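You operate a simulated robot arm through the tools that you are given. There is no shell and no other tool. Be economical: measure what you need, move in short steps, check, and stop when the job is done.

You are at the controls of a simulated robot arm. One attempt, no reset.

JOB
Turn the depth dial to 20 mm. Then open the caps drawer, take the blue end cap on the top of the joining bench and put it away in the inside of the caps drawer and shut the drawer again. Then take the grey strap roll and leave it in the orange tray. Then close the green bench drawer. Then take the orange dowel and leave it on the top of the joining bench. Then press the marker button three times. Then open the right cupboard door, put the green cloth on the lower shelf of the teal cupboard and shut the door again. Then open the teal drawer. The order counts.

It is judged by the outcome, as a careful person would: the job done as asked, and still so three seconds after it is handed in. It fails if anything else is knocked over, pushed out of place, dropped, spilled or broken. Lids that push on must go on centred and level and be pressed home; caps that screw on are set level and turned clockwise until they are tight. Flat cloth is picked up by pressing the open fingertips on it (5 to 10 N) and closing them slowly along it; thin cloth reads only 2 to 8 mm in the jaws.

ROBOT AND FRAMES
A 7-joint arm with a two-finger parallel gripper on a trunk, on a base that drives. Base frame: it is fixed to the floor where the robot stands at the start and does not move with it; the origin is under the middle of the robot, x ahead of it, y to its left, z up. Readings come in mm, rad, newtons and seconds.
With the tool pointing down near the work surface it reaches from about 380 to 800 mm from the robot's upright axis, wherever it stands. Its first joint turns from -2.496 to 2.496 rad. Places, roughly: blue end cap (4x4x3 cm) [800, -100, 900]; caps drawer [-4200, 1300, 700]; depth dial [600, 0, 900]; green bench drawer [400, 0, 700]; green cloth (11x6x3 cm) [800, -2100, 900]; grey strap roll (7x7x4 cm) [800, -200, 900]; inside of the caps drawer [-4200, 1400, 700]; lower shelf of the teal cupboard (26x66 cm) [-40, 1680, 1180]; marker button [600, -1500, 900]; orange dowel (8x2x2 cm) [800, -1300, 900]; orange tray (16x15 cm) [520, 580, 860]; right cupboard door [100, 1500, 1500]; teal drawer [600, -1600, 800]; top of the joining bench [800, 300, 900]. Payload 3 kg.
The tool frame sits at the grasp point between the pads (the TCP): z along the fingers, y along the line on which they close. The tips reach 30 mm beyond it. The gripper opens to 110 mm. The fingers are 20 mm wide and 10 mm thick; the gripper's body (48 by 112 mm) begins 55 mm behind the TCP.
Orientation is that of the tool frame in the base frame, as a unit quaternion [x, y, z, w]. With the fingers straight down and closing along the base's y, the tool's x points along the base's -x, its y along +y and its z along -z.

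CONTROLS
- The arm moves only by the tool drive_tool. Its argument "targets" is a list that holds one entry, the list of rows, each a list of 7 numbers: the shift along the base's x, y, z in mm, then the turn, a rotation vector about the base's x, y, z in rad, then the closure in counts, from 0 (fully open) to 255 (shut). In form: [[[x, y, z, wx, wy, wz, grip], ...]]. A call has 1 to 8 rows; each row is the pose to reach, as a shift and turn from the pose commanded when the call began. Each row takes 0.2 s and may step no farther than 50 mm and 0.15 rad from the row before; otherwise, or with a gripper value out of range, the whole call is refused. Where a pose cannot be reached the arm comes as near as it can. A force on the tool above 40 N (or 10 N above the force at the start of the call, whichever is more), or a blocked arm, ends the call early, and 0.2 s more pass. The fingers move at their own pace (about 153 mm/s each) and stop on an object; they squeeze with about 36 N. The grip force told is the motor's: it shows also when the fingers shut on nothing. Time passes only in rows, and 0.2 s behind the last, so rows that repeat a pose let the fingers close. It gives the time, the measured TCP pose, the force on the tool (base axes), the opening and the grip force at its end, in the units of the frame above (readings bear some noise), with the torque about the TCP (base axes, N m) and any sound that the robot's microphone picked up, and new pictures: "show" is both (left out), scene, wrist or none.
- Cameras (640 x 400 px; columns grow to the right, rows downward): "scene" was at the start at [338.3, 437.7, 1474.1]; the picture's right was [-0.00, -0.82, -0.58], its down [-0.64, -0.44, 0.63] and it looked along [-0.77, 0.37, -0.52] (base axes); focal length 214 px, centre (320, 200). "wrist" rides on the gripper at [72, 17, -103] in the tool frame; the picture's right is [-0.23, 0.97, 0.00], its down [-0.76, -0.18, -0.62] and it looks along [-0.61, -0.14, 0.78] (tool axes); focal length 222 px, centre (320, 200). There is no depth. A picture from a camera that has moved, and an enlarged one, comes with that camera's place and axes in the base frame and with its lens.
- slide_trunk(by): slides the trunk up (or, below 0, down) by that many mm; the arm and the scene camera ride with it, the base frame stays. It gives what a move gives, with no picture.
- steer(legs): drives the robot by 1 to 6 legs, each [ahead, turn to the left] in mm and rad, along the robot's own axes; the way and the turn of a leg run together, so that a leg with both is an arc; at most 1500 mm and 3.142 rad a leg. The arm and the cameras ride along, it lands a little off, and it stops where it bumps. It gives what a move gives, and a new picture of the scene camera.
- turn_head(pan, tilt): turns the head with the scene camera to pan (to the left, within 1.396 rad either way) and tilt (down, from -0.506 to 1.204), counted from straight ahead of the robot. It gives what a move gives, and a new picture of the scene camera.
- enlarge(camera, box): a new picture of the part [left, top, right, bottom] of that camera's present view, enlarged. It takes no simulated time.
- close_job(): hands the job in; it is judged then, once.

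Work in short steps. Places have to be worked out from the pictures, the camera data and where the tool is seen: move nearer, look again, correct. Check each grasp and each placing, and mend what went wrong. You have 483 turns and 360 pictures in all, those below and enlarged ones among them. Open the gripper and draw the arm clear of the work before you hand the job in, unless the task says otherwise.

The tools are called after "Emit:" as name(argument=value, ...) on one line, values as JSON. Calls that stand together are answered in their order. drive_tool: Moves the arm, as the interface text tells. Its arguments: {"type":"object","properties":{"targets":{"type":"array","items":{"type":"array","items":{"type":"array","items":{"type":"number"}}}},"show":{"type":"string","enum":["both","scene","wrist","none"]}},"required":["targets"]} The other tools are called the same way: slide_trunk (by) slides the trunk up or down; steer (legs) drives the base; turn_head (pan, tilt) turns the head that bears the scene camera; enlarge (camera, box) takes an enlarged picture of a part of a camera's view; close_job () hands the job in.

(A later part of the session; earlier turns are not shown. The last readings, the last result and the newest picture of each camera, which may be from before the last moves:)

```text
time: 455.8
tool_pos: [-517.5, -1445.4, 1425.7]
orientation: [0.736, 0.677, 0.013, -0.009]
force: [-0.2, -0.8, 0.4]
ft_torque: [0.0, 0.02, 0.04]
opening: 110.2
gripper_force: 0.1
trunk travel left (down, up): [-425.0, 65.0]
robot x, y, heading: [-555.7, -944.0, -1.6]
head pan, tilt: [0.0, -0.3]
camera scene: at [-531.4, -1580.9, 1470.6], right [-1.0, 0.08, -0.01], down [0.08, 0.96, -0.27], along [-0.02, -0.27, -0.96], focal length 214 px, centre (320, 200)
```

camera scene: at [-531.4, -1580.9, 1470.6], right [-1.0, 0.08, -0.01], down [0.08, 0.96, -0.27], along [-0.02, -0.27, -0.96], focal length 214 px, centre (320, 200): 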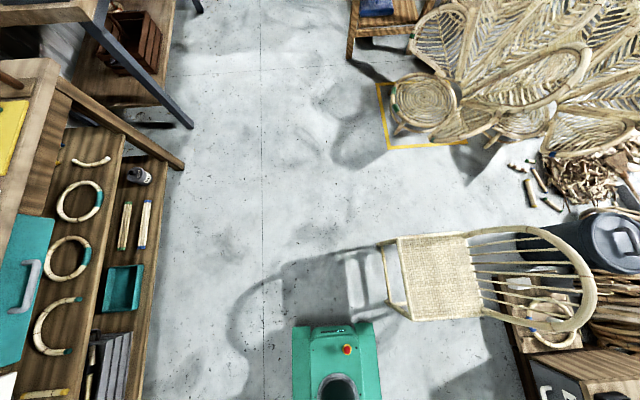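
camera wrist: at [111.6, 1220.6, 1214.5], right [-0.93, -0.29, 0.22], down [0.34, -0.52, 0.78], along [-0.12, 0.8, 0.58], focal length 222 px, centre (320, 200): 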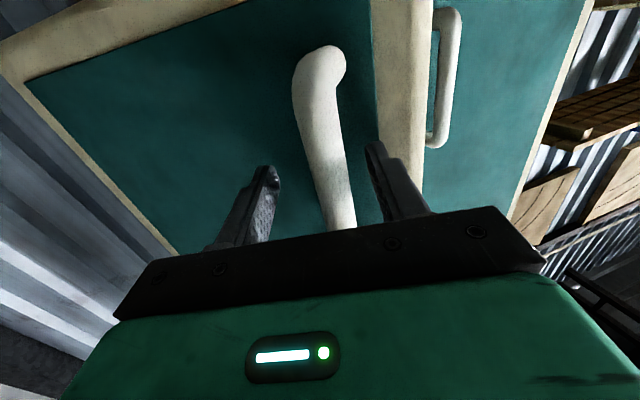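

Path ahead is clear; steer slightly toward the middle of the aisle.

Emit:
steer(legs=[[300, 0.19], [770, 0], [0, 0.7]])

Emit:
steer(legs=[[0, 0.71]])

```text
time: 463.7
tool_pos: [-2.5, -2277.7, 1421.4]
orientation: [0.372, 0.928, 0.008, -0.016]
force: [-0.7, 0.2, -0.1]
ft_torque: [-0.01, -0.01, -0.01]
opening: 109.7
gripper_force: 0.2
trunk travel left (down, up): [-425.0, 65.0]
robot x, y, heading: [-433.5, -2012.7, -0.713]
head pan, tilt: [0.0, -0.3]
stopped in leg 3: the robot was blocked; the commanded pose is now the measured one
camera scene: at [94.4, -2371.7, 1466.2], right [-0.69, -0.72, 0.0], down [-0.7, 0.67, -0.26], along [0.19, -0.18, -0.97], focal length 214 px, centre (320, 200)
```

scene: 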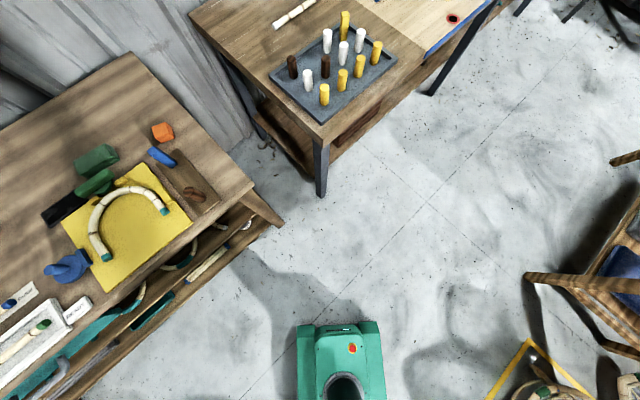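

```text
time: 466.0
tool_pos: [74.3, -1948.4, 1413.8]
orientation: [0.042, 0.999, 0.0, -0.022]
force: [-0.4, 0.2, 0.3]
ft_torque: [0.05, -0.01, -0.02]
opening: 110.1
gripper_force: 0.1
trunk travel left (down, up): [-425.0, 65.0]
robot x, y, heading: [-430.6, -2039.3, -0.036]
head pan, tilt: [0.0, -0.3]
stopped in leg 1: the robot was blocked; the commanded pose is now the measured one
camera scene: at [209.3, -1959.6, 1457.5], right [-0.09, -1.0, 0.0], down [-0.96, 0.08, -0.25], along [0.25, -0.02, -0.97], focal length 214 px, centre (320, 200)
```

scene: 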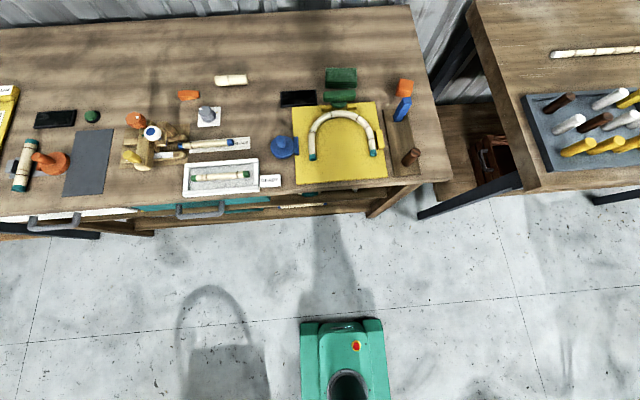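

Arrived. Move forward and look straight down at the green items.

Emit:
steer(legs=[[400, 0.03]])

Emit:
turn_head(pan=0.0, tilt=0.0)

Emit:
enlarge(camera="scene", box=[220, 60, 420, 185])

```text
time: 468.5
tool_pos: [460.9, -1934.1, 1413.9]
orientation: [0.023, 0.999, 0.0, -0.024]
force: [0.0, 0.4, 0.6]
ft_torque: [-0.02, 0.05, -0.02]
opening: 109.8
gripper_force: 0.1
trunk travel left (down, up): [-425.0, 65.0]
robot x, y, heading: [-43.0, -2043.6, 0.004]
head pan, tilt: [0.0, -0.3]
camera scene: at [596.0, -1938.9, 1456.9], right [-0.05, -1.0, 0.0], down [-0.97, 0.04, -0.25], along [0.25, -0.01, -0.97], focal length 214 px, centre (320, 200)
```

scene: 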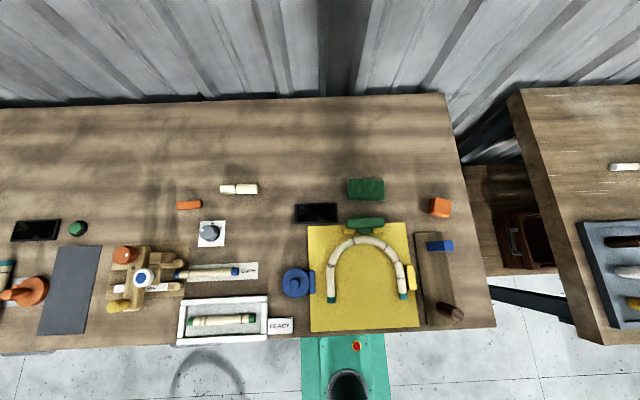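

```text
time: 469.3
tool_pos: [459.4, -1933.9, 1415.0]
orientation: [0.023, 0.999, 0.0, -0.023]
force: [0.5, -1.4, 0.7]
ft_torque: [0.05, 0.0, -0.02]
opening: 110.0
gripper_force: 0.1
trunk travel left (down, up): [-425.0, 65.0]
robot x, y, heading: [-40.2, -2046.4, 0.003]
head pan, tilt: [0.0, 0.0]
camera scene: at [569.3, -1937.7, 1447.5], right [-0.05, -1.0, 0.0], down [-1.0, 0.05, 0.05], along [-0.05, 0.0, -1.0], focal length 214 px, centre (320, 200)
```

scene: 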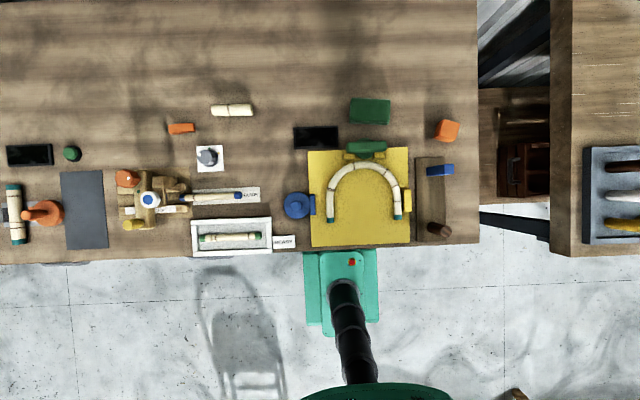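

```text
3.20 times, centred on (320, 122) of scene
camera zoom: at [569.3, -1937.7, 1447.5], right [-0.05, -1.0, 0.0], down [-1.0, 0.05, 0.05], along [-0.05, 0.0, -1.0], focal length 686 px, centre (320, 448)
```

zoom: 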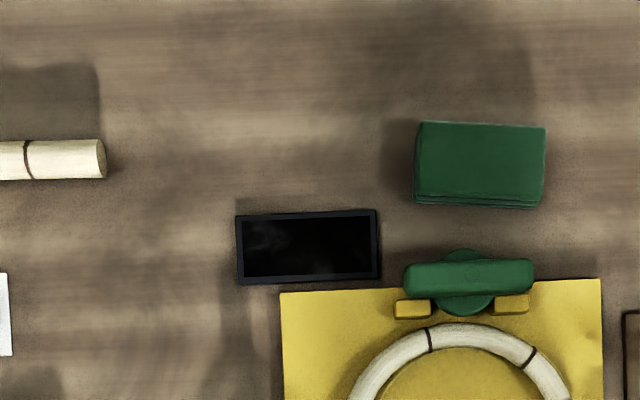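

The green cloth is a folded block at ≈[762,-2077], long side along y. I'll grip across its 60 mm width with the tool yawed ~1.5 rad and leaned 0.5 rad, so it can later be set down nearly flat in the cupboard. First move forward and above it.

Emit:
steer(legs=[[62, 0]])

Emit:
drive_tool(targets=[[[20, -15, -40, 0, 0, 0.14, 0], [40, -30, -80, 0, 0, 0.28, 0], [60, -45, -120, 0, 0, 0.42, 0], [80, -60, -160, 0, 0, 0.56, 0], [100, -75, -200, 0, 0, 0.7, 0], [120, -90, -235, 0, 0, 0.84, 0], [140, -105, -265, 0, 0, 0.98, 0], [160, -120, -290, 0, 0, 1.12, 0]]], show="none")

Emit:
drive_tool(targets=[[[20, -8, -10, 0, 0, 0.13, 0], [40, -15, -20, 0, 0, 0.26, 0], [60, -20, -30, 0, 0, 0.39, 0], [60, -20, -30, 0, 0, 0.39, 0]]], show="both")

```text
time: 470.3
tool_pos: [522.3, -1931.8, 1413.5]
orientation: [0.023, 0.999, 0.0, -0.024]
force: [0.2, 0.2, 0.4]
ft_torque: [-0.01, 0.0, 0.0]
opening: 110.1
gripper_force: 0.1
trunk travel left (down, up): [-425.0, 65.0]
robot x, y, heading: [19.4, -2043.9, 0.01]
head pan, tilt: [0.0, 0.0]
camera scene: at [632.1, -1936.5, 1447.2], right [-0.04, -1.0, 0.0], down [-1.0, 0.04, 0.05], along [-0.05, 0.0, -1.0], focal length 214 px, centre (320, 200)
```

scene: 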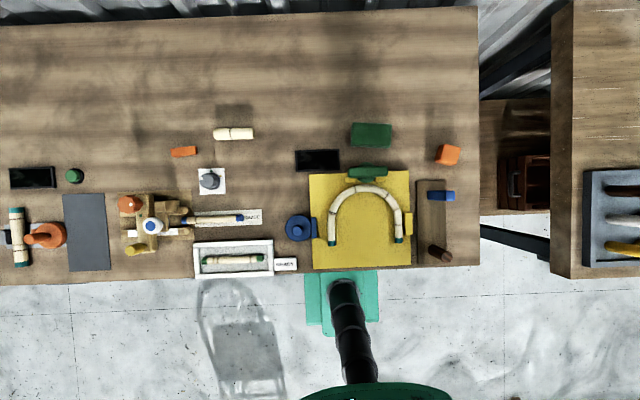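

```text
time: 472.1
tool_pos: [686.4, -2054.4, 1122.6]
orientation: [-0.513, 0.858, -0.012, -0.021]
force: [-0.2, 1.1, 0.8]
ft_torque: [0.02, 0.01, -0.01]
opening: 110.2
gripper_force: 0.1
trunk travel left (down, up): [-425.0, 65.0]
robot x, y, heading: [20.8, -2048.8, 0.011]
head pan, tilt: [0.0, 0.0]
```

```text
time: 473.1
tool_pos: [745.7, -2072.5, 1096.7]
orientation: [-0.669, 0.743, -0.015, -0.017]
force: [-0.3, 0.2, -0.4]
ft_torque: [0.01, -0.01, -0.01]
opening: 109.9
gripper_force: 0.0
trunk travel left (down, up): [-425.0, 65.0]
robot x, y, heading: [18.9, -2041.9, 0.003]
head pan, tilt: [0.0, 0.0]
camera scene: at [754.6, -1960.2, 1129.4], right [0.99, -0.1, 0.0], down [-0.1, -0.99, 0.05], along [0.0, -0.05, -1.0], focal length 214 px, centre (320, 200)
camera wrist: at [721.2, -2137.9, 1202.9], right [-0.94, 0.33, -0.01], down [0.26, 0.77, 0.59], along [0.2, 0.55, -0.81], focal length 222 px, centre (320, 200)
```

scene: 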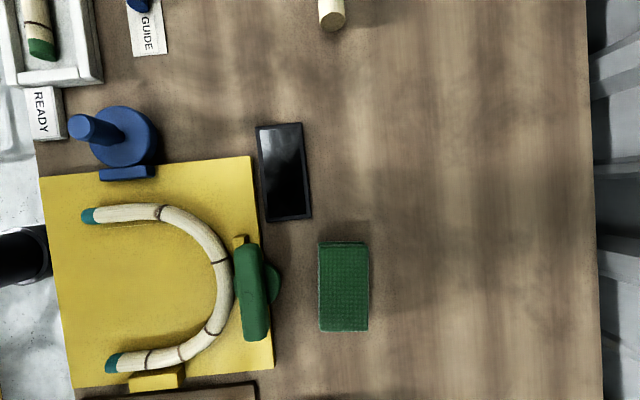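
wrist: 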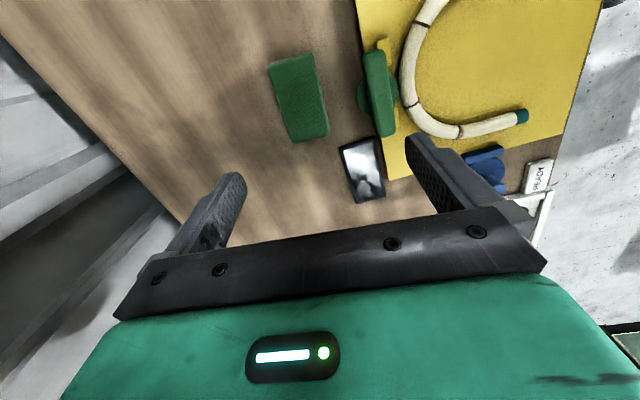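

Cloth centre ≈[773,-2087], aligned with the jaws. Lean the tool 0.54 rad (pointing toward +y) and lower to just above.

Emit:
drive_tool(targets=[[[7, -6, -30, 0.136, -0.0145, 0, 0], [14, -12, -60, 0.271, -0.029, 0, 0], [21, -18, -90, 0.407, -0.0435, 0, 0], [27, -24, -115, 0.542, -0.058, 0, 0], [27, -24, -135, 0.542, -0.058, 0, 0], [27, -24, -135, 0.542, -0.058, 0, 0]]], show="both")

```text
time: 474.5
tool_pos: [772.4, -2097.0, 959.8]
orientation: [-0.648, 0.72, 0.165, 0.184]
force: [0.1, 0.1, 0.1]
ft_torque: [0.0, 0.01, -0.03]
opening: 109.9
gripper_force: 0.0
trunk travel left (down, up): [-425.0, 65.0]
robot x, y, heading: [24.0, -2044.7, -0.001]
head pan, tilt: [0.0, 0.0]
camera scene: at [777.5, -2018.2, 1045.8], right [0.99, -0.11, 0.0], down [-0.09, -0.87, -0.48], along [0.05, 0.48, -0.88], focal length 214 px, centre (320, 200)
camera wrist: at [742.7, -2207.0, 1015.8], right [-0.95, 0.3, 0.11], down [0.21, 0.35, 0.91], along [0.24, 0.89, -0.39], focal length 222 px, centre (320, 200)
```

scene: 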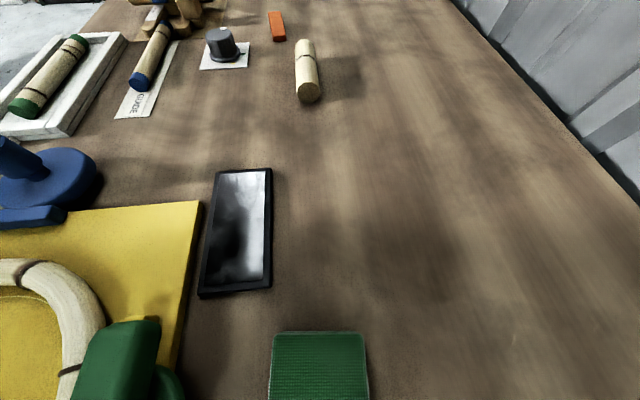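
wrist: 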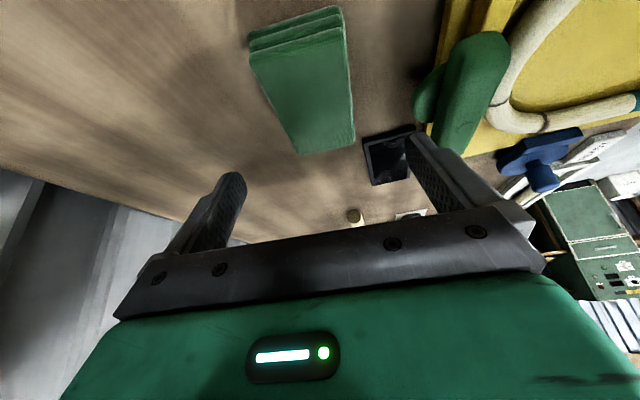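

A clamp knob is close on the -x side, so I open only to 85 mm, and look with the head tilted to see the fingertips.

Emit:
drive_tool(targets=[[[2, 0, -10, 0, 0, 0, 58], [2, 0, -25, 0, 0, 0, 58], [2, 0, -38, 0, 0, 0, 58]]], show="none")

Emit:
turn_head(pan=0.0, tilt=0.6)

```text
time: 475.3
tool_pos: [771.6, -2096.9, 922.3]
orientation: [-0.648, 0.72, 0.165, 0.184]
force: [-0.5, 0.4, 0.0]
ft_torque: [-0.01, -0.01, 0.01]
opening: 85.0
gripper_force: 0.1
trunk travel left (down, up): [-425.0, 65.0]
robot x, y, heading: [19.7, -2045.2, 0.006]
head pan, tilt: [0.0, 0.0]
```

```text
time: 476.3
tool_pos: [772.1, -2095.8, 922.1]
orientation: [-0.648, 0.721, 0.164, 0.184]
force: [0.5, -0.1, 0.0]
ft_torque: [0.0, -0.02, 0.02]
opening: 84.8
gripper_force: 0.0
trunk travel left (down, up): [-425.0, 65.0]
robot x, y, heading: [21.0, -2041.4, 0.006]
head pan, tilt: [0.0, 0.6]
camera scene: at [772.9, -2067.5, 982.4], right [0.99, -0.11, 0.0], down [-0.11, -0.99, 0.1], along [-0.01, -0.1, -0.99], focal length 214 px, centre (320, 200)
```

scene: 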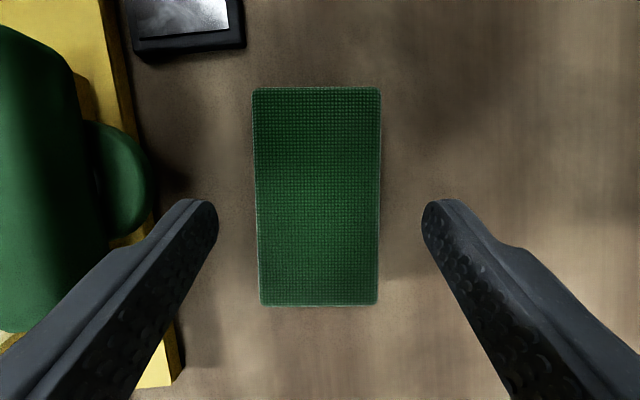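

Well centred. Descend ~30 mm (shifting +6 mm in y) and close slowly.

Emit:
drive_tool(targets=[[[0, 4, -15, 0, 0, 0, 58], [0, 6, -26, 0, 0, 0, 58], [0, 6, -31, 0, 0, 0, 58], [0, 6, -31, 0, 0, 0, 120], [0, 6, -31, 0, 0, 0, 255], [0, 6, -31, 0, 0, 0, 255], [0, 6, -31, 0, 0, 0, 255]]], show="both")

```text
time: 477.9
tool_pos: [772.3, -2089.9, 890.9]
orientation: [-0.648, 0.72, 0.164, 0.184]
force: [-2.4, -1.8, 4.1]
ft_torque: [0.03, 0.18, 0.11]
opening: 59.1
gripper_force: 36.8
trunk travel left (down, up): [-425.0, 65.0]
robot x, y, heading: [20.1, -2040.4, 0.007]
head pan, tilt: [0.0, 0.6]
camera scene: at [772.8, -2061.3, 951.7], right [0.99, -0.11, 0.0], down [-0.11, -0.99, 0.1], along [-0.01, -0.1, -0.99], focal length 214 px, centre (320, 200)
camera wrist: at [743.1, -2201.1, 946.9], right [-0.95, 0.3, 0.11], down [0.21, 0.35, 0.91], along [0.24, 0.89, -0.4], focal length 222 px, centre (320, 200)
```

scene: 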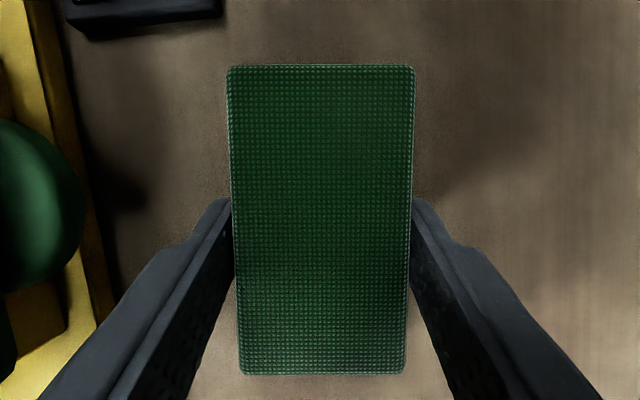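
wrist: 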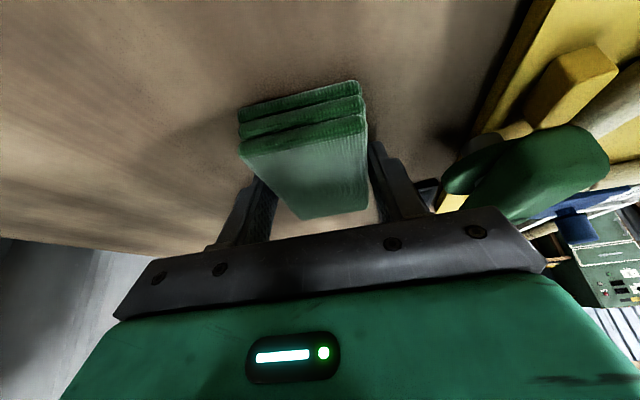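

Gripped firmly at 59 mm. Lift and retract, undoing the yaw.

Emit:
drive_tool(targets=[[[0, 0, 35, 0, 0, 0, 255], [0, 0, 80, 0, 0, 0, 255], [0, 0, 125, 0, 0, 0, 255], [-25, 0, 165, 0, 0, 0, 255]]], show="none")

Emit:
drive_tool(targets=[[[-20, 8, 30, 0, 0, -0.14, 255], [-45, 16, 60, 0, 0, -0.28, 255], [-70, 24, 90, 0, 0, -0.42, 255], [-95, 32, 120, 0, 0, -0.56, 255], [-120, 40, 150, 0, 0, -0.7, 255], [-145, 45, 180, 0, 0, -0.84, 255], [-170, 50, 200, 0, 0, -0.98, 255], [-195, 50, 220, 0, 0, -1.12, 255]]], show="none")

Emit:
drive_tool(targets=[[[-10, 0, 0, 0, 0, -0.12, 255], [-20, 0, 0, 0, 0, -0.24, 255], [-30, 0, 0, 0, 0, -0.345, 255]]], show="both")

```text
time: 478.9
tool_pos: [745.0, -2088.6, 1057.4]
orientation: [-0.648, 0.721, 0.165, 0.184]
force: [0.4, -0.8, -0.3]
ft_torque: [-0.04, 0.01, 0.0]
opening: 58.9
gripper_force: 36.0
trunk travel left (down, up): [-425.0, 65.0]
robot x, y, heading: [21.9, -2043.0, 0.011]
head pan, tilt: [0.0, 0.6]
```

```text
time: 480.7
tool_pos: [552.3, -2041.9, 1276.3]
orientation: [-0.165, 0.955, 0.041, 0.245]
force: [0.1, -0.3, -0.5]
ft_torque: [-0.01, -0.03, 0.03]
opening: 58.9
gripper_force: 36.1
trunk travel left (down, up): [-425.0, 65.0]
robot x, y, heading: [17.5, -2042.4, 0.006]
head pan, tilt: [0.0, 0.6]
```

```text
time: 481.5
tool_pos: [521.9, -2041.8, 1276.0]
orientation: [0.0, 0.969, -0.001, 0.248]
force: [0.0, -0.8, -0.5]
ft_torque: [0.01, 0.02, 0.01]
opening: 59.1
gripper_force: 35.8
trunk travel left (down, up): [-425.0, 65.0]
robot x, y, heading: [16.7, -2043.6, 0.007]
head pan, tilt: [0.0, 0.6]
camera scene: at [547.3, -2039.9, 1336.2], right [0.0, -1.0, 0.0], down [-0.99, 0.0, 0.1], along [-0.1, 0.0, -0.99], focal length 214 px, centre (320, 200)
camera wrist: at [408.1, -2023.9, 1331.2], right [0.2, 0.97, 0.11], down [0.37, -0.18, 0.91], along [0.91, -0.14, -0.39], focal length 222 px, centre (320, 200)
```

scene: 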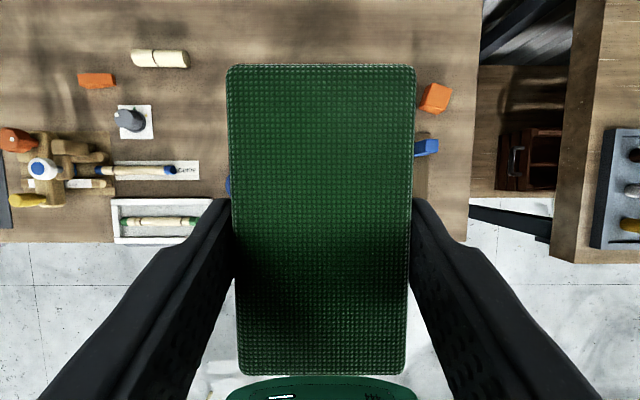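
wrist: 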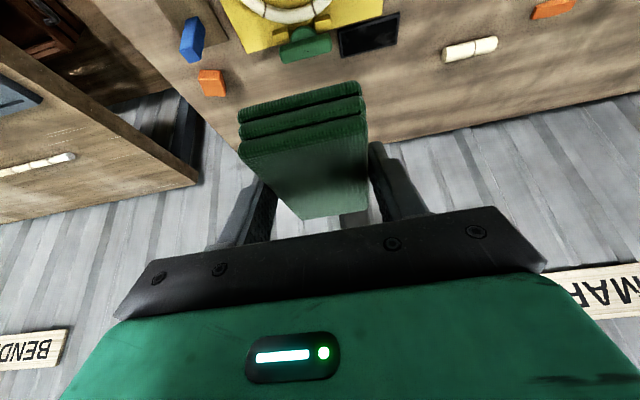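

Cloth held, level at pitch 0.5. Drive to the cupboard.

Emit:
steer(legs=[[-420, 0], [0, 0.7], [0, 0.7], [1250, 0], [1150, 0], [0, 0.17]])

```text
time: 499.8
tool_pos: [15.3, 782.1, 1275.1]
orientation: [-0.678, 0.692, 0.173, 0.177]
force: [0.0, 0.5, 0.7]
ft_torque: [-0.02, 0.0, 0.0]
opening: 58.8
gripper_force: 36.0
trunk travel left (down, up): [-425.0, 65.0]
robot x, y, heading: [13.7, 279.6, 1.555]
head pan, tilt: [0.0, 0.6]
camera scene: at [12.6, 811.8, 1335.7], right [1.0, -0.02, 0.0], down [-0.02, -0.99, 0.1], along [0.0, -0.1, -0.99], focal length 214 px, centre (320, 200)
```

scene: 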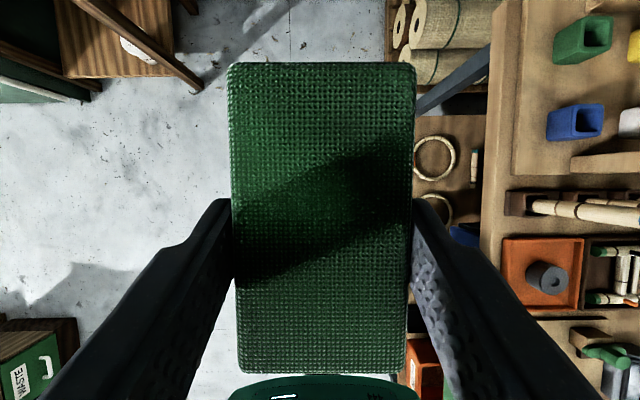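

Approach the cupboard 450 mm, pitch the tool to 0.7 and look into it.

Emit:
steer(legs=[[450, 0.016]])

Emit:
drive_tool(targets=[[[10, 0, 10, 0.1, 0, 0, 255], [20, 0, 20, 0.2, 0, 0, 255], [30, 0, 30, 0.2, 0, 0, 255]]], show="none")

Emit:
turn_head(pan=0.0, tilt=-0.45)

```text
time: 502.5
tool_pos: [4.7, 1223.9, 1276.2]
orientation: [-0.685, 0.686, 0.174, 0.175]
force: [-0.2, -0.2, -0.5]
ft_torque: [-0.02, 0.01, -0.01]
opening: 59.3
gripper_force: 35.5
trunk travel left (down, up): [-425.0, 65.0]
robot x, y, heading: [13.0, 723.9, 1.578]
head pan, tilt: [0.0, 0.6]
camera scene: at [3.0, 1253.0, 1336.1], right [1.0, 0.0, 0.0], down [0.0, -0.99, 0.1], along [0.0, -0.1, -0.99], focal length 214 px, centre (320, 200)
```

scene: 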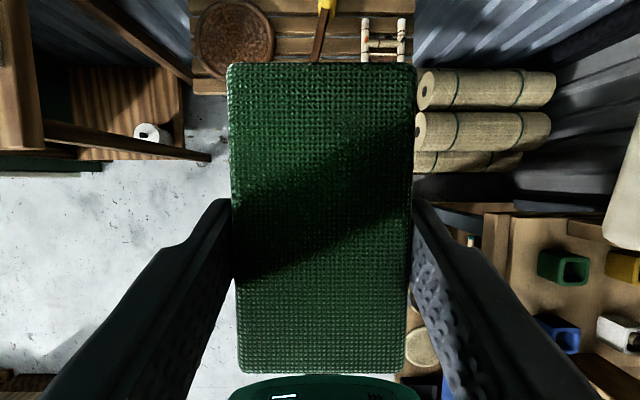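

```text
time: 503.3
tool_pos: [35.0, 1225.7, 1305.8]
orientation: [-0.664, 0.664, 0.241, 0.243]
force: [0.2, -0.1, -0.3]
ft_torque: [0.01, 0.0, 0.01]
opening: 59.4
gripper_force: 36.3
trunk travel left (down, up): [-425.0, 65.0]
robot x, y, heading: [13.6, 723.5, 1.581]
head pan, tilt: [0.0, 0.6]
```

```text
time: 504.6
tool_pos: [35.4, 1223.5, 1304.6]
orientation: [-0.664, 0.665, 0.241, 0.242]
force: [-0.2, 1.4, -1.2]
ft_torque: [0.03, 0.0, 0.0]
opening: 58.8
gripper_force: 35.3
trunk travel left (down, up): [-425.0, 65.0]
robot x, y, heading: [13.8, 722.0, 1.58]
head pan, tilt: [0.0, -0.45]
camera scene: at [33.1, 1299.6, 1443.2], right [1.0, 0.0, 0.0], down [0.0, -0.41, -0.91], along [0.0, 0.91, -0.41], focal length 214 px, centre (320, 200)
```

scene: 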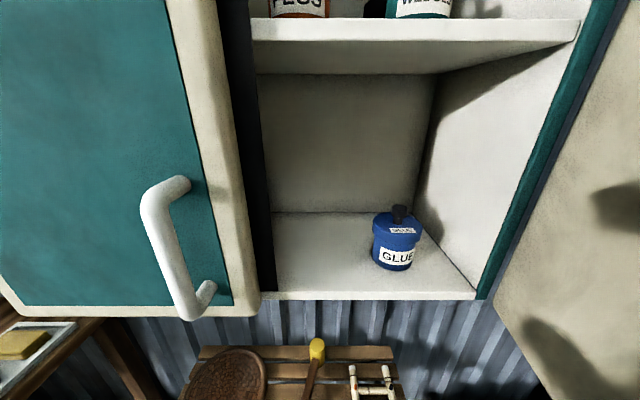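

Clear view: shelf at z≈1183 from y≈1540 to 1800, GLUE pot at x≈125–208. Free spot x≈35. Drive 200 mm closer.

Emit:
steer(legs=[[205, -0.008]])

```text
time: 506.2
tool_pos: [36.7, 1433.0, 1305.7]
orientation: [-0.663, 0.666, 0.242, 0.243]
force: [0.3, 0.1, -0.1]
ft_torque: [-0.01, 0.0, 0.01]
opening: 59.2
gripper_force: 35.9
trunk travel left (down, up): [-425.0, 65.0]
robot x, y, heading: [15.7, 930.2, 1.57]
head pan, tilt: [0.0, -0.45]
camera scene: at [35.6, 1507.4, 1443.4], right [1.0, -0.01, 0.0], down [0.0, -0.41, -0.91], along [0.01, 0.91, -0.41], focal length 214 px, centre (320, 200)
```

scene: 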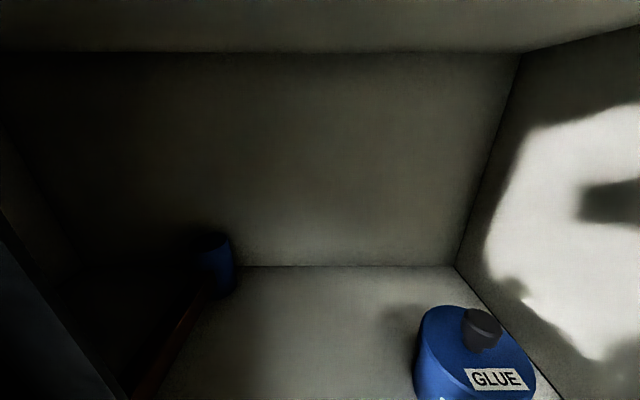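

Interior is clear around x≈35. Lower to z≈1250, then advance into the cupboard.

Emit:
turn_head(pan=0.0, tilt=0.1)

Emit:
drive_tool(targets=[[[0, 0, -28, 0, 0, 0, 255], [0, 0, -52, 0, 0, 0, 255], [0, 40, -52, 0, 0, 0, 255], [0, 80, -52, 0, 0, 0, 255], [0, 120, -52, 0, 0, 0, 255], [0, 160, -52, 0, 0, 0, 255], [0, 192, -52, 0, 0, 0, 255]]], show="both")

```text
time: 507.2
tool_pos: [37.6, 1433.1, 1305.8]
orientation: [-0.662, 0.667, 0.241, 0.244]
force: [-0.1, 0.4, -0.4]
ft_torque: [0.0, -0.03, 0.01]
opening: 58.9
gripper_force: 36.1
trunk travel left (down, up): [-425.0, 65.0]
robot x, y, heading: [14.2, 929.8, 1.57]
head pan, tilt: [0.0, 0.099]
camera scene: at [35.6, 1486.5, 1397.8], right [1.0, -0.01, 0.0], down [0.0, -0.82, -0.57], along [0.01, 0.56, -0.82], focal length 214 px, centre (320, 200)
```

scene: 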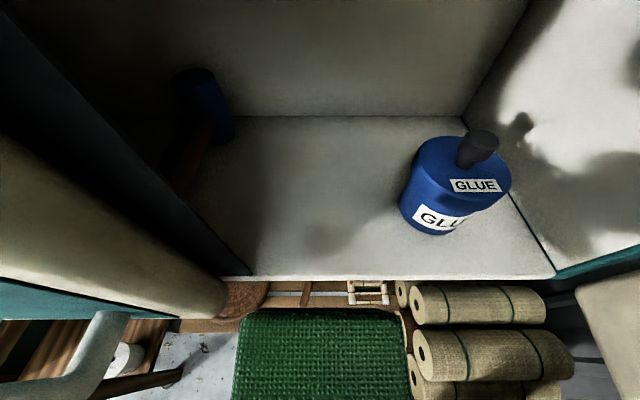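

```text
time: 508.8
tool_pos: [35.9, 1624.5, 1253.5]
orientation: [-0.663, 0.666, 0.241, 0.243]
force: [0.8, 0.3, -0.1]
ft_torque: [0.0, -0.02, 0.01]
opening: 59.0
gripper_force: 36.0
trunk travel left (down, up): [-425.0, 65.0]
robot x, y, heading: [14.8, 929.7, 1.57]
head pan, tilt: [0.0, 0.099]
camera scene: at [33.4, 1678.3, 1344.1], right [1.0, -0.01, 0.0], down [0.0, -0.83, -0.56], along [0.01, 0.56, -0.83], focal length 214 px, centre (320, 200)
camera wrist: at [17.5, 1502.4, 1284.6], right [-0.97, 0.18, 0.14], down [0.18, 0.18, 0.97], along [0.15, 0.97, -0.21], focal length 222 px, centre (320, 200)
```

scene: 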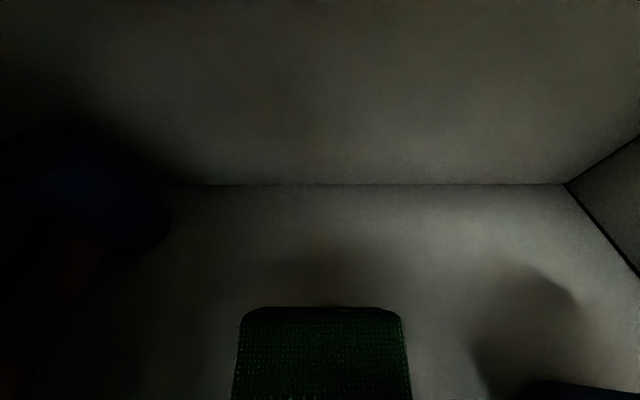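
wrist: 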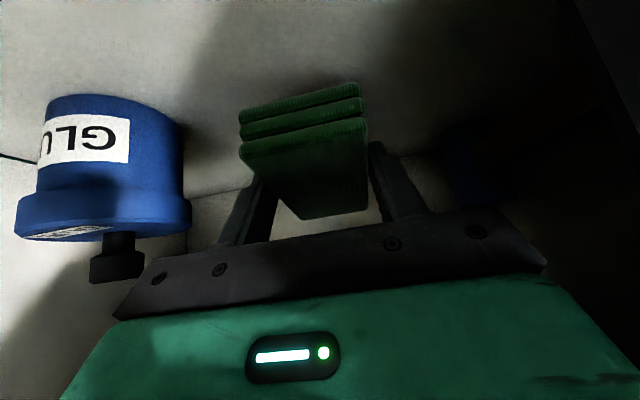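

In position above the shelf. Lower gently until contact.

Emit:
drive_tool(targets=[[[0, 0, -12, 0, 0, 0, 255], [0, 0, -20, 0, 0, 0, 255], [0, 0, -25, 0, 0, 0, 255]]], show="none")

```text
time: 509.6
tool_pos: [35.3, 1624.9, 1227.8]
orientation: [-0.663, 0.666, 0.241, 0.243]
force: [0.7, 0.5, -1.7]
ft_torque: [0.0, 0.0, -0.02]
opening: 59.3
gripper_force: 35.4
trunk travel left (down, up): [-425.0, 65.0]
robot x, y, heading: [12.6, 930.1, 1.574]
head pan, tilt: [0.0, 0.099]
```

Emit:
drive_tool(targets=[[[0, 0, -3, 0, 0, 0, 255], [0, 0, -6, 0, 0, 0, 255], [0, 0, -9, 0, 0, 0, 255], [0, 0, -12, 0, 0, 0, 255]]], show="none")

```text
time: 510.6
tool_pos: [37.0, 1625.0, 1217.6]
orientation: [-0.662, 0.667, 0.24, 0.243]
force: [-0.6, -0.1, -0.2]
ft_torque: [-0.01, 0.01, 0.03]
opening: 58.9
gripper_force: 36.4
trunk travel left (down, up): [-425.0, 65.0]
robot x, y, heading: [12.5, 931.2, 1.568]
head pan, tilt: [0.0, 0.099]
```

Emit:
drive_tool(targets=[[[0, 0, -3, 0, 0, 0, 255], [0, 0, -6, 0, 0, 0, 255], [0, 0, -9, 0, 0, 0, 255]]], show="wrist")

```text
time: 511.4
tool_pos: [36.2, 1626.0, 1208.5]
orientation: [-0.662, 0.665, 0.242, 0.245]
force: [-1.7, 14.4, 29.8]
ft_torque: [-0.63, 0.1, -0.09]
opening: 59.6
gripper_force: 35.3
trunk travel left (down, up): [-425.0, 65.0]
robot x, y, heading: [11.3, 927.9, 1.569]
head pan, tilt: [0.0, 0.099]
camera wrist: at [19.7, 1503.6, 1240.4], right [-0.97, 0.18, 0.14], down [0.18, 0.18, 0.97], along [0.15, 0.97, -0.2], focal length 222 px, centre (320, 200)
```

wrist: 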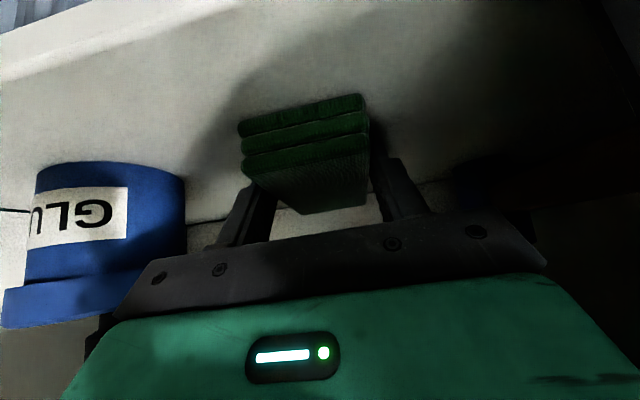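

Contact (~30 N). Ease up slightly, open to 80 mm and withdraw backwards.

Emit:
drive_tool(targets=[[[0, 0, 1, 0, 0, 0, 180], [0, 0, 1, 0, 0, 0, 90], [0, 0, 1, 0, 0, 0, 70], [0, -12, 15, 0, 0, 0, 70], [0, -30, 30, 0, 0, 0, 70], [0, -70, 40, 0, 0, 0, 70], [0, -115, 45, 0, 0, 0, 70], [0, -160, 50, 0, 0, 0, 70]]], show="both")

```text
time: 513.2
tool_pos: [35.8, 1464.8, 1257.3]
orientation: [-0.662, 0.667, 0.241, 0.244]
force: [0.2, 0.3, -0.4]
ft_torque: [0.01, 0.01, -0.04]
opening: 79.6
gripper_force: 0.1
trunk travel left (down, up): [-425.0, 65.0]
robot x, y, heading: [14.2, 934.2, 1.567]
head pan, tilt: [0.0, 0.099]
camera scene: at [33.1, 1518.5, 1349.1], right [1.0, -0.01, 0.0], down [0.0, -0.83, -0.56], along [0.0, 0.56, -0.83], focal length 214 px, centre (320, 200)
camera wrist: at [17.3, 1342.7, 1289.5], right [-0.97, 0.18, 0.14], down [0.18, 0.18, 0.97], along [0.15, 0.97, -0.21], focal length 222 px, centre (320, 200)
```

scene: 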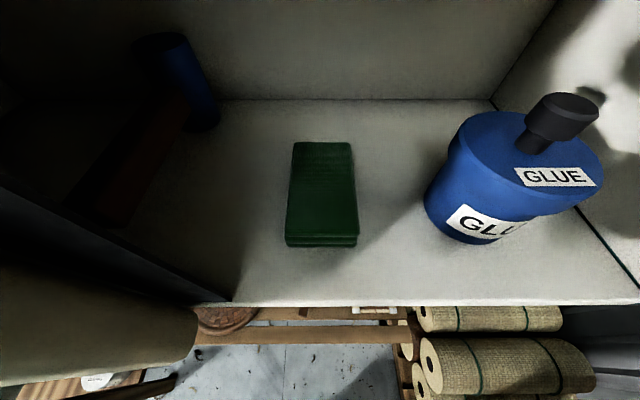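
wrist: 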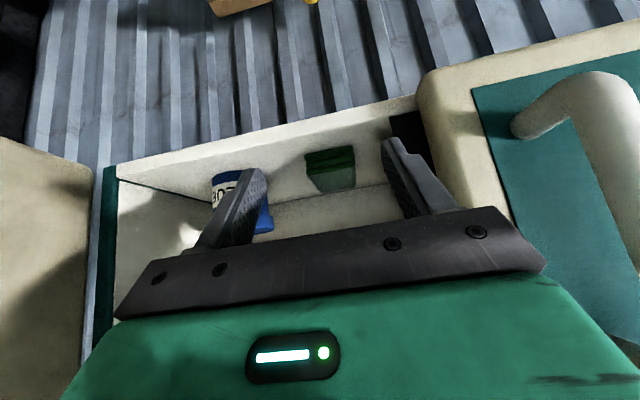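

The cloth lies flat on the lower shelf. Now close the door: back off, and reorient the tool to horizontal.

Emit:
steer(legs=[[-380, 0]])

Emit:
slide_trunk(by=-200)

Emit:
drive_tool(targets=[[[0, 0, 45, 0.13, 0, 0, 200], [0, 0, 90, 0.26, 0, 0, 255], [0, 0, 135, 0.39, 0, 0, 255], [0, 0, 175, 0.52, 0, 0, 255], [0, 0, 205, 0.65, 0, 0, 255], [0, 0, 225, 0.78, 0, 0, 255], [0, 0, 228, 0.86, 0, 0, 255]]], show="none")

Emit:
turn_head(pan=0.0, tilt=0.0)

```text
time: 515.6
tool_pos: [34.0, 1090.6, 1256.4]
orientation: [-0.662, 0.666, 0.241, 0.244]
force: [-0.6, -0.1, 0.2]
ft_torque: [-0.01, -0.01, 0.01]
opening: 79.7
gripper_force: 0.1
trunk travel left (down, up): [-425.0, 65.0]
robot x, y, heading: [12.5, 555.1, 1.562]
head pan, tilt: [0.0, 0.099]
camera scene: at [33.6, 1144.3, 1349.2], right [1.0, -0.01, 0.0], down [-0.01, -0.83, -0.56], along [0.01, 0.56, -0.83], focal length 214 px, centre (320, 200)
```

scene: 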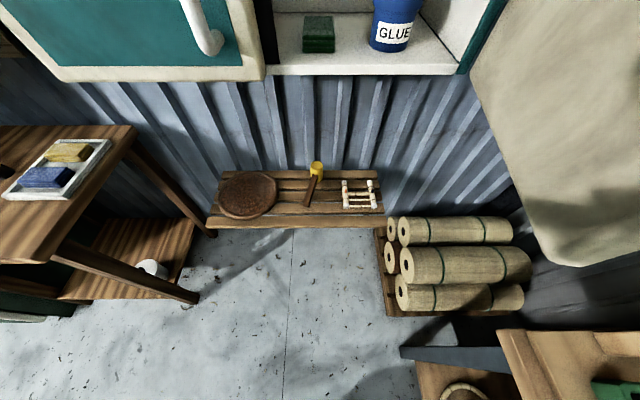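

```text
time: 517.7
tool_pos: [35.6, 1090.4, 1058.5]
orientation: [-0.661, 0.667, 0.24, 0.245]
force: [0.3, -0.2, -0.4]
ft_torque: [0.02, 0.0, 0.01]
opening: 79.6
gripper_force: 0.1
trunk travel left (down, up): [-225.0, 265.0]
robot x, y, heading: [10.8, 557.0, 1.564]
head pan, tilt: [0.0, 0.099]
```

```text
time: 519.3
tool_pos: [36.1, 1091.9, 1286.3]
orientation: [-0.5, 0.505, 0.497, 0.498]
force: [0.7, -0.4, 0.1]
ft_torque: [-0.01, 0.0, 0.02]
opening: 0.0
gripper_force: 35.7
trunk travel left (down, up): [-225.0, 265.0]
robot x, y, heading: [10.9, 554.1, 1.57]
head pan, tilt: [0.0, 0.099]
```

```text
time: 520.0
tool_pos: [35.4, 1092.1, 1285.9]
orientation: [-0.501, 0.505, 0.497, 0.497]
force: [0.1, 0.0, 1.3]
ft_torque: [-0.02, 0.0, -0.03]
opening: 0.1
gripper_force: 36.0
trunk travel left (down, up): [-225.0, 265.0]
robot x, y, heading: [12.9, 556.1, 1.567]
head pan, tilt: [0.0, 0.0]
camera scene: at [34.2, 1053.8, 1394.4], right [1.0, -0.01, -0.01], down [-0.01, -0.01, -1.0], along [0.01, 1.0, -0.01], focal length 214 px, centre (320, 200)
```

scene: 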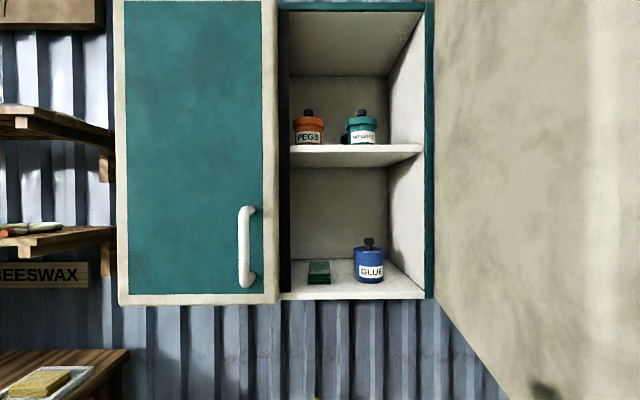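

Door is ~78° open with the handle bar at ≈(318,1248). I swing the closed fingers round to the right of the bar.

Emit:
drive_tool(targets=[[[48, 0, 0, 0, 0, 0, 255], [96, 0, 0, 0, 0, 0, 255], [144, 0, 0, 0, 0, 0, 255], [192, 0, 0, 0, 0, 0, 255], [240, 0, 0, 0, 0, 0, 255], [288, 0, 0, 0, 0, 0, 255], [336, 5, 0, 0, 0, 0, 255], [352, 45, 0, 0, 0, 0, 255]]], show="scene")

```text
time: 521.8
tool_pos: [386.5, 1132.8, 1288.0]
orientation: [-0.499, 0.506, 0.497, 0.498]
force: [0.2, -0.7, 0.9]
ft_torque: [-0.03, -0.03, -0.04]
opening: 0.0
gripper_force: 36.0
trunk travel left (down, up): [-225.0, 265.0]
robot x, y, heading: [14.9, 556.0, 1.567]
head pan, tilt: [0.0, 0.0]
camera scene: at [384.8, 1095.5, 1396.6], right [1.0, -0.01, 0.0], down [0.0, -0.01, -1.0], along [0.01, 1.0, -0.01], focal length 214 px, centre (320, 200)
```

scene: 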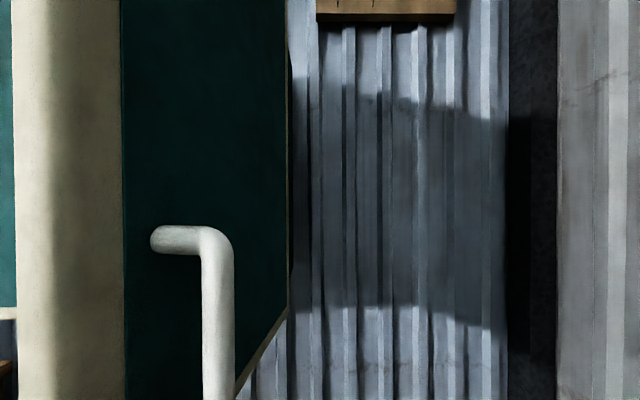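

Bar is to the left as expected. Advance to y≈1243, then push in -x along the arc.

Emit:
drive_tool(targets=[[[0, 40, 0, 0, 0, 0, 255], [0, 80, 0, 0, 0, 0, 255], [0, 110, 0, 0, 0, 0, 255], [-20, 110, 0, 0, 0, 0, 255], [-40, 110, 0, 0, 0, 0, 255], [-55, 109, 0, 0, 0, 0, 255]]], show="scene")

```text
time: 523.2
tool_pos: [332.5, 1244.2, 1284.4]
orientation: [-0.5, 0.507, 0.496, 0.497]
force: [0.8, -0.8, 0.2]
ft_torque: [-0.01, 0.02, 0.05]
opening: 0.1
gripper_force: 36.1
trunk travel left (down, up): [-225.0, 265.0]
robot x, y, heading: [12.5, 556.3, 1.567]
head pan, tilt: [0.0, 0.0]
camera scene: at [330.2, 1205.2, 1393.4], right [1.0, -0.01, -0.01], down [-0.01, -0.01, -1.0], along [0.01, 1.0, -0.01], focal length 214 px, centre (320, 200)
```

scene: 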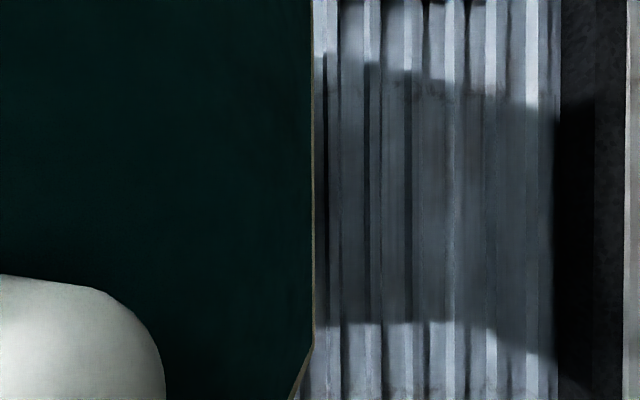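

Emit:
drive_tool(targets=[[[-20, -1, 0, 0, 0, 0, 255], [-40, -2, 0, 0, 0, 0, 255], [-60, 1, 0, 0, 0, 0, 255], [-80, 5, 0, 0, 0, 0, 255], [-100, 11, 0, 0, 0, 0, 255], [-120, 18, 0, 0, 0, 0, 255], [-140, 27, 0, 0, 0, 0, 255], [-160, 38, 0, 0, 0, 0, 255]]], show="scene")

```text
time: 525.0
tool_pos: [173.1, 1281.3, 1288.0]
orientation: [-0.5, 0.505, 0.498, 0.497]
force: [0.2, 0.1, 0.3]
ft_torque: [0.0, 0.01, 0.05]
opening: 0.2
gripper_force: 36.0
trunk travel left (down, up): [-225.0, 265.0]
robot x, y, heading: [9.1, 560.0, 1.567]
head pan, tilt: [0.0, 0.0]
camera scene: at [170.6, 1243.3, 1396.0], right [1.0, -0.01, -0.01], down [-0.01, -0.01, -1.0], along [0.01, 1.0, -0.01], focal length 214 px, centre (320, 200)
```

scene: 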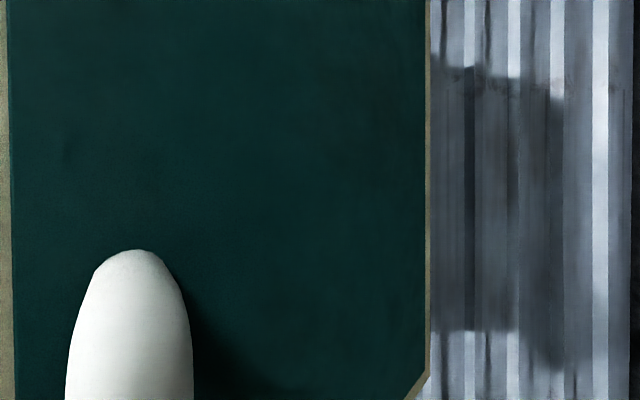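

The door swings freely and is now ~45° open. I drive forward so the fingertips push the face closed from here.

Emit:
steer(legs=[[150, 0]])

```text
time: 526.4
tool_pos: [172.5, 1436.0, 1287.9]
orientation: [-0.5, 0.506, 0.497, 0.498]
force: [0.4, -0.5, -0.3]
ft_torque: [-0.03, 0.04, 0.01]
opening: 0.0
gripper_force: 35.8
trunk travel left (down, up): [-225.0, 265.0]
robot x, y, heading: [10.1, 712.3, 1.568]
head pan, tilt: [0.0, 0.0]
camera scene: at [170.1, 1397.8, 1396.1], right [1.0, -0.01, -0.01], down [-0.01, -0.01, -1.0], along [0.01, 1.0, -0.01], focal length 214 px, centre (320, 200)
```

scene: 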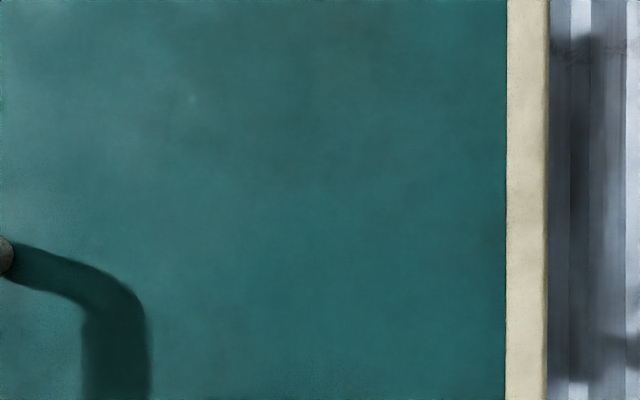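

Nearly closed. Shift toward the handle side and push gently in +y until firm.

Emit:
drive_tool(targets=[[[-30, 0, 0, 0, 0, 0, 255], [-65, 0, 0, 0, 0, 0, 255], [-95, 5, 0, 0, 0, 0, 255], [-95, 20, 0, 0, 0, 0, 255], [-95, 35, 0, 0, 0, 0, 255], [-95, 48, 0, 0, 0, 0, 255], [-95, 58, 0, 0, 0, 0, 255], [-95, 66, 0, 0, 0, 0, 255]]], show="none")

```text
time: 527.8
tool_pos: [77.7, 1476.2, 1287.2]
orientation: [-0.502, 0.507, 0.497, 0.494]
force: [-0.3, -43.5, -11.6]
ft_torque: [0.04, 0.13, 0.02]
opening: 0.1
gripper_force: 36.2
trunk travel left (down, up): [-225.0, 265.0]
robot x, y, heading: [13.1, 713.6, 1.57]
head pan, tilt: [0.0, 0.0]
stopped in row 7: the force on the tool passed its limit at 61 N (the readings are from after the stop); the commanded pose is now the measured one
```

Firm stop: shut. Back off and verify.

Emit:
drive_tool(targets=[[[0, -30, 0, 0, 0, 0, 255], [0, -60, 0, 0, 0, 0, 255], [0, -90, 0, 0, 0, 0, 255]]], show="none")

Emit:
steer(legs=[[-320, 0]])

```text
time: 528.6
tool_pos: [78.8, 1393.6, 1285.9]
orientation: [-0.502, 0.507, 0.496, 0.495]
force: [-0.4, 0.1, 0.1]
ft_torque: [0.01, 0.01, -0.02]
opening: 0.0
gripper_force: 36.3
trunk travel left (down, up): [-225.0, 265.0]
robot x, y, heading: [12.2, 711.5, 1.567]
head pan, tilt: [0.0, 0.0]
```

```text
time: 530.8
tool_pos: [79.2, 1071.8, 1286.1]
orientation: [-0.502, 0.508, 0.495, 0.494]
force: [0.1, -0.2, -0.1]
ft_torque: [-0.01, 0.0, -0.02]
opening: 0.0
gripper_force: 35.9
trunk travel left (down, up): [-225.0, 265.0]
robot x, y, heading: [11.6, 387.9, 1.566]
head pan, tilt: [0.0, 0.0]
camera scene: at [76.9, 1034.6, 1394.0], right [1.0, -0.01, -0.01], down [-0.01, -0.02, -1.0], along [0.01, 1.0, -0.02], focal length 214 px, centre (320, 200)
```

scene: 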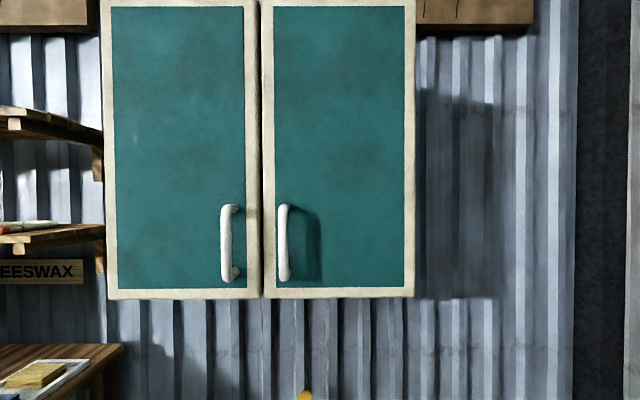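

The door is shut. Last: the teal drawer. Pitch the tool to 45° and drive to the marking bench.

Emit:
drive_tool(targets=[[[0, 0, 0, -0.13, 0, 0, 255], [0, -10, 0, -0.26, 0, 0, 200], [0, -20, 0, -0.39, 0, 0, 139], [0, -30, 0, -0.52, 0, 0, 139], [0, -40, 0, -0.65, 0, 0, 139], [0, -50, 0, -0.785, 0, 0, 139]]], show="none")

Emit:
steer(legs=[[-700, -0.6], [-400, 0], [0, -1.27], [0, -1.27], [940, 0]])

```text
time: 532.1
tool_pos: [78.7, 1022.5, 1287.1]
orientation: [-0.653, 0.659, 0.262, 0.265]
force: [0.2, -1.0, -0.5]
ft_torque: [0.0, -0.01, -0.02]
opening: 50.0
gripper_force: 0.0
trunk travel left (down, up): [-225.0, 265.0]
robot x, y, heading: [10.8, 392.3, 1.568]
head pan, tilt: [0.0, 0.0]
```

```text
time: 543.9
tool_pos: [-354.3, -1246.8, 1287.5]
orientation: [0.579, 0.724, -0.234, 0.294]
force: [-0.8, -0.5, -0.3]
ft_torque: [0.0, -0.11, 0.04]
opening: 50.0
gripper_force: 0.2
trunk travel left (down, up): [-225.0, 265.0]
robot x, y, heading: [-355.8, -592.5, -1.373]
head pan, tilt: [0.0, 0.0]
stopped in leg 4: the robot was blocked; the commanded pose is now the measured one
camera scene: at [-345.5, -1295.1, 1390.8], right [-0.98, -0.22, 0.0], down [-0.16, 0.7, -0.69], along [0.15, -0.68, -0.72], focal length 214 px, centre (320, 200)
```

scene: 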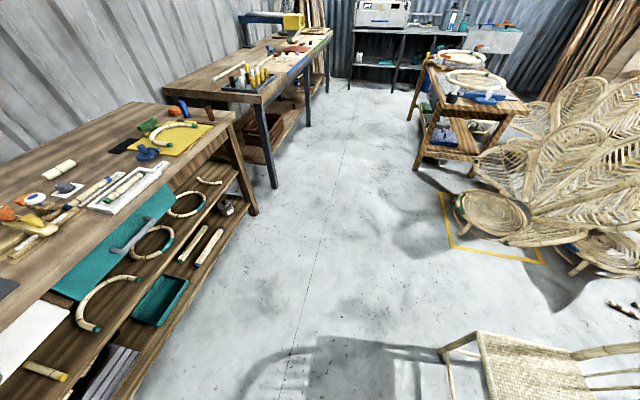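

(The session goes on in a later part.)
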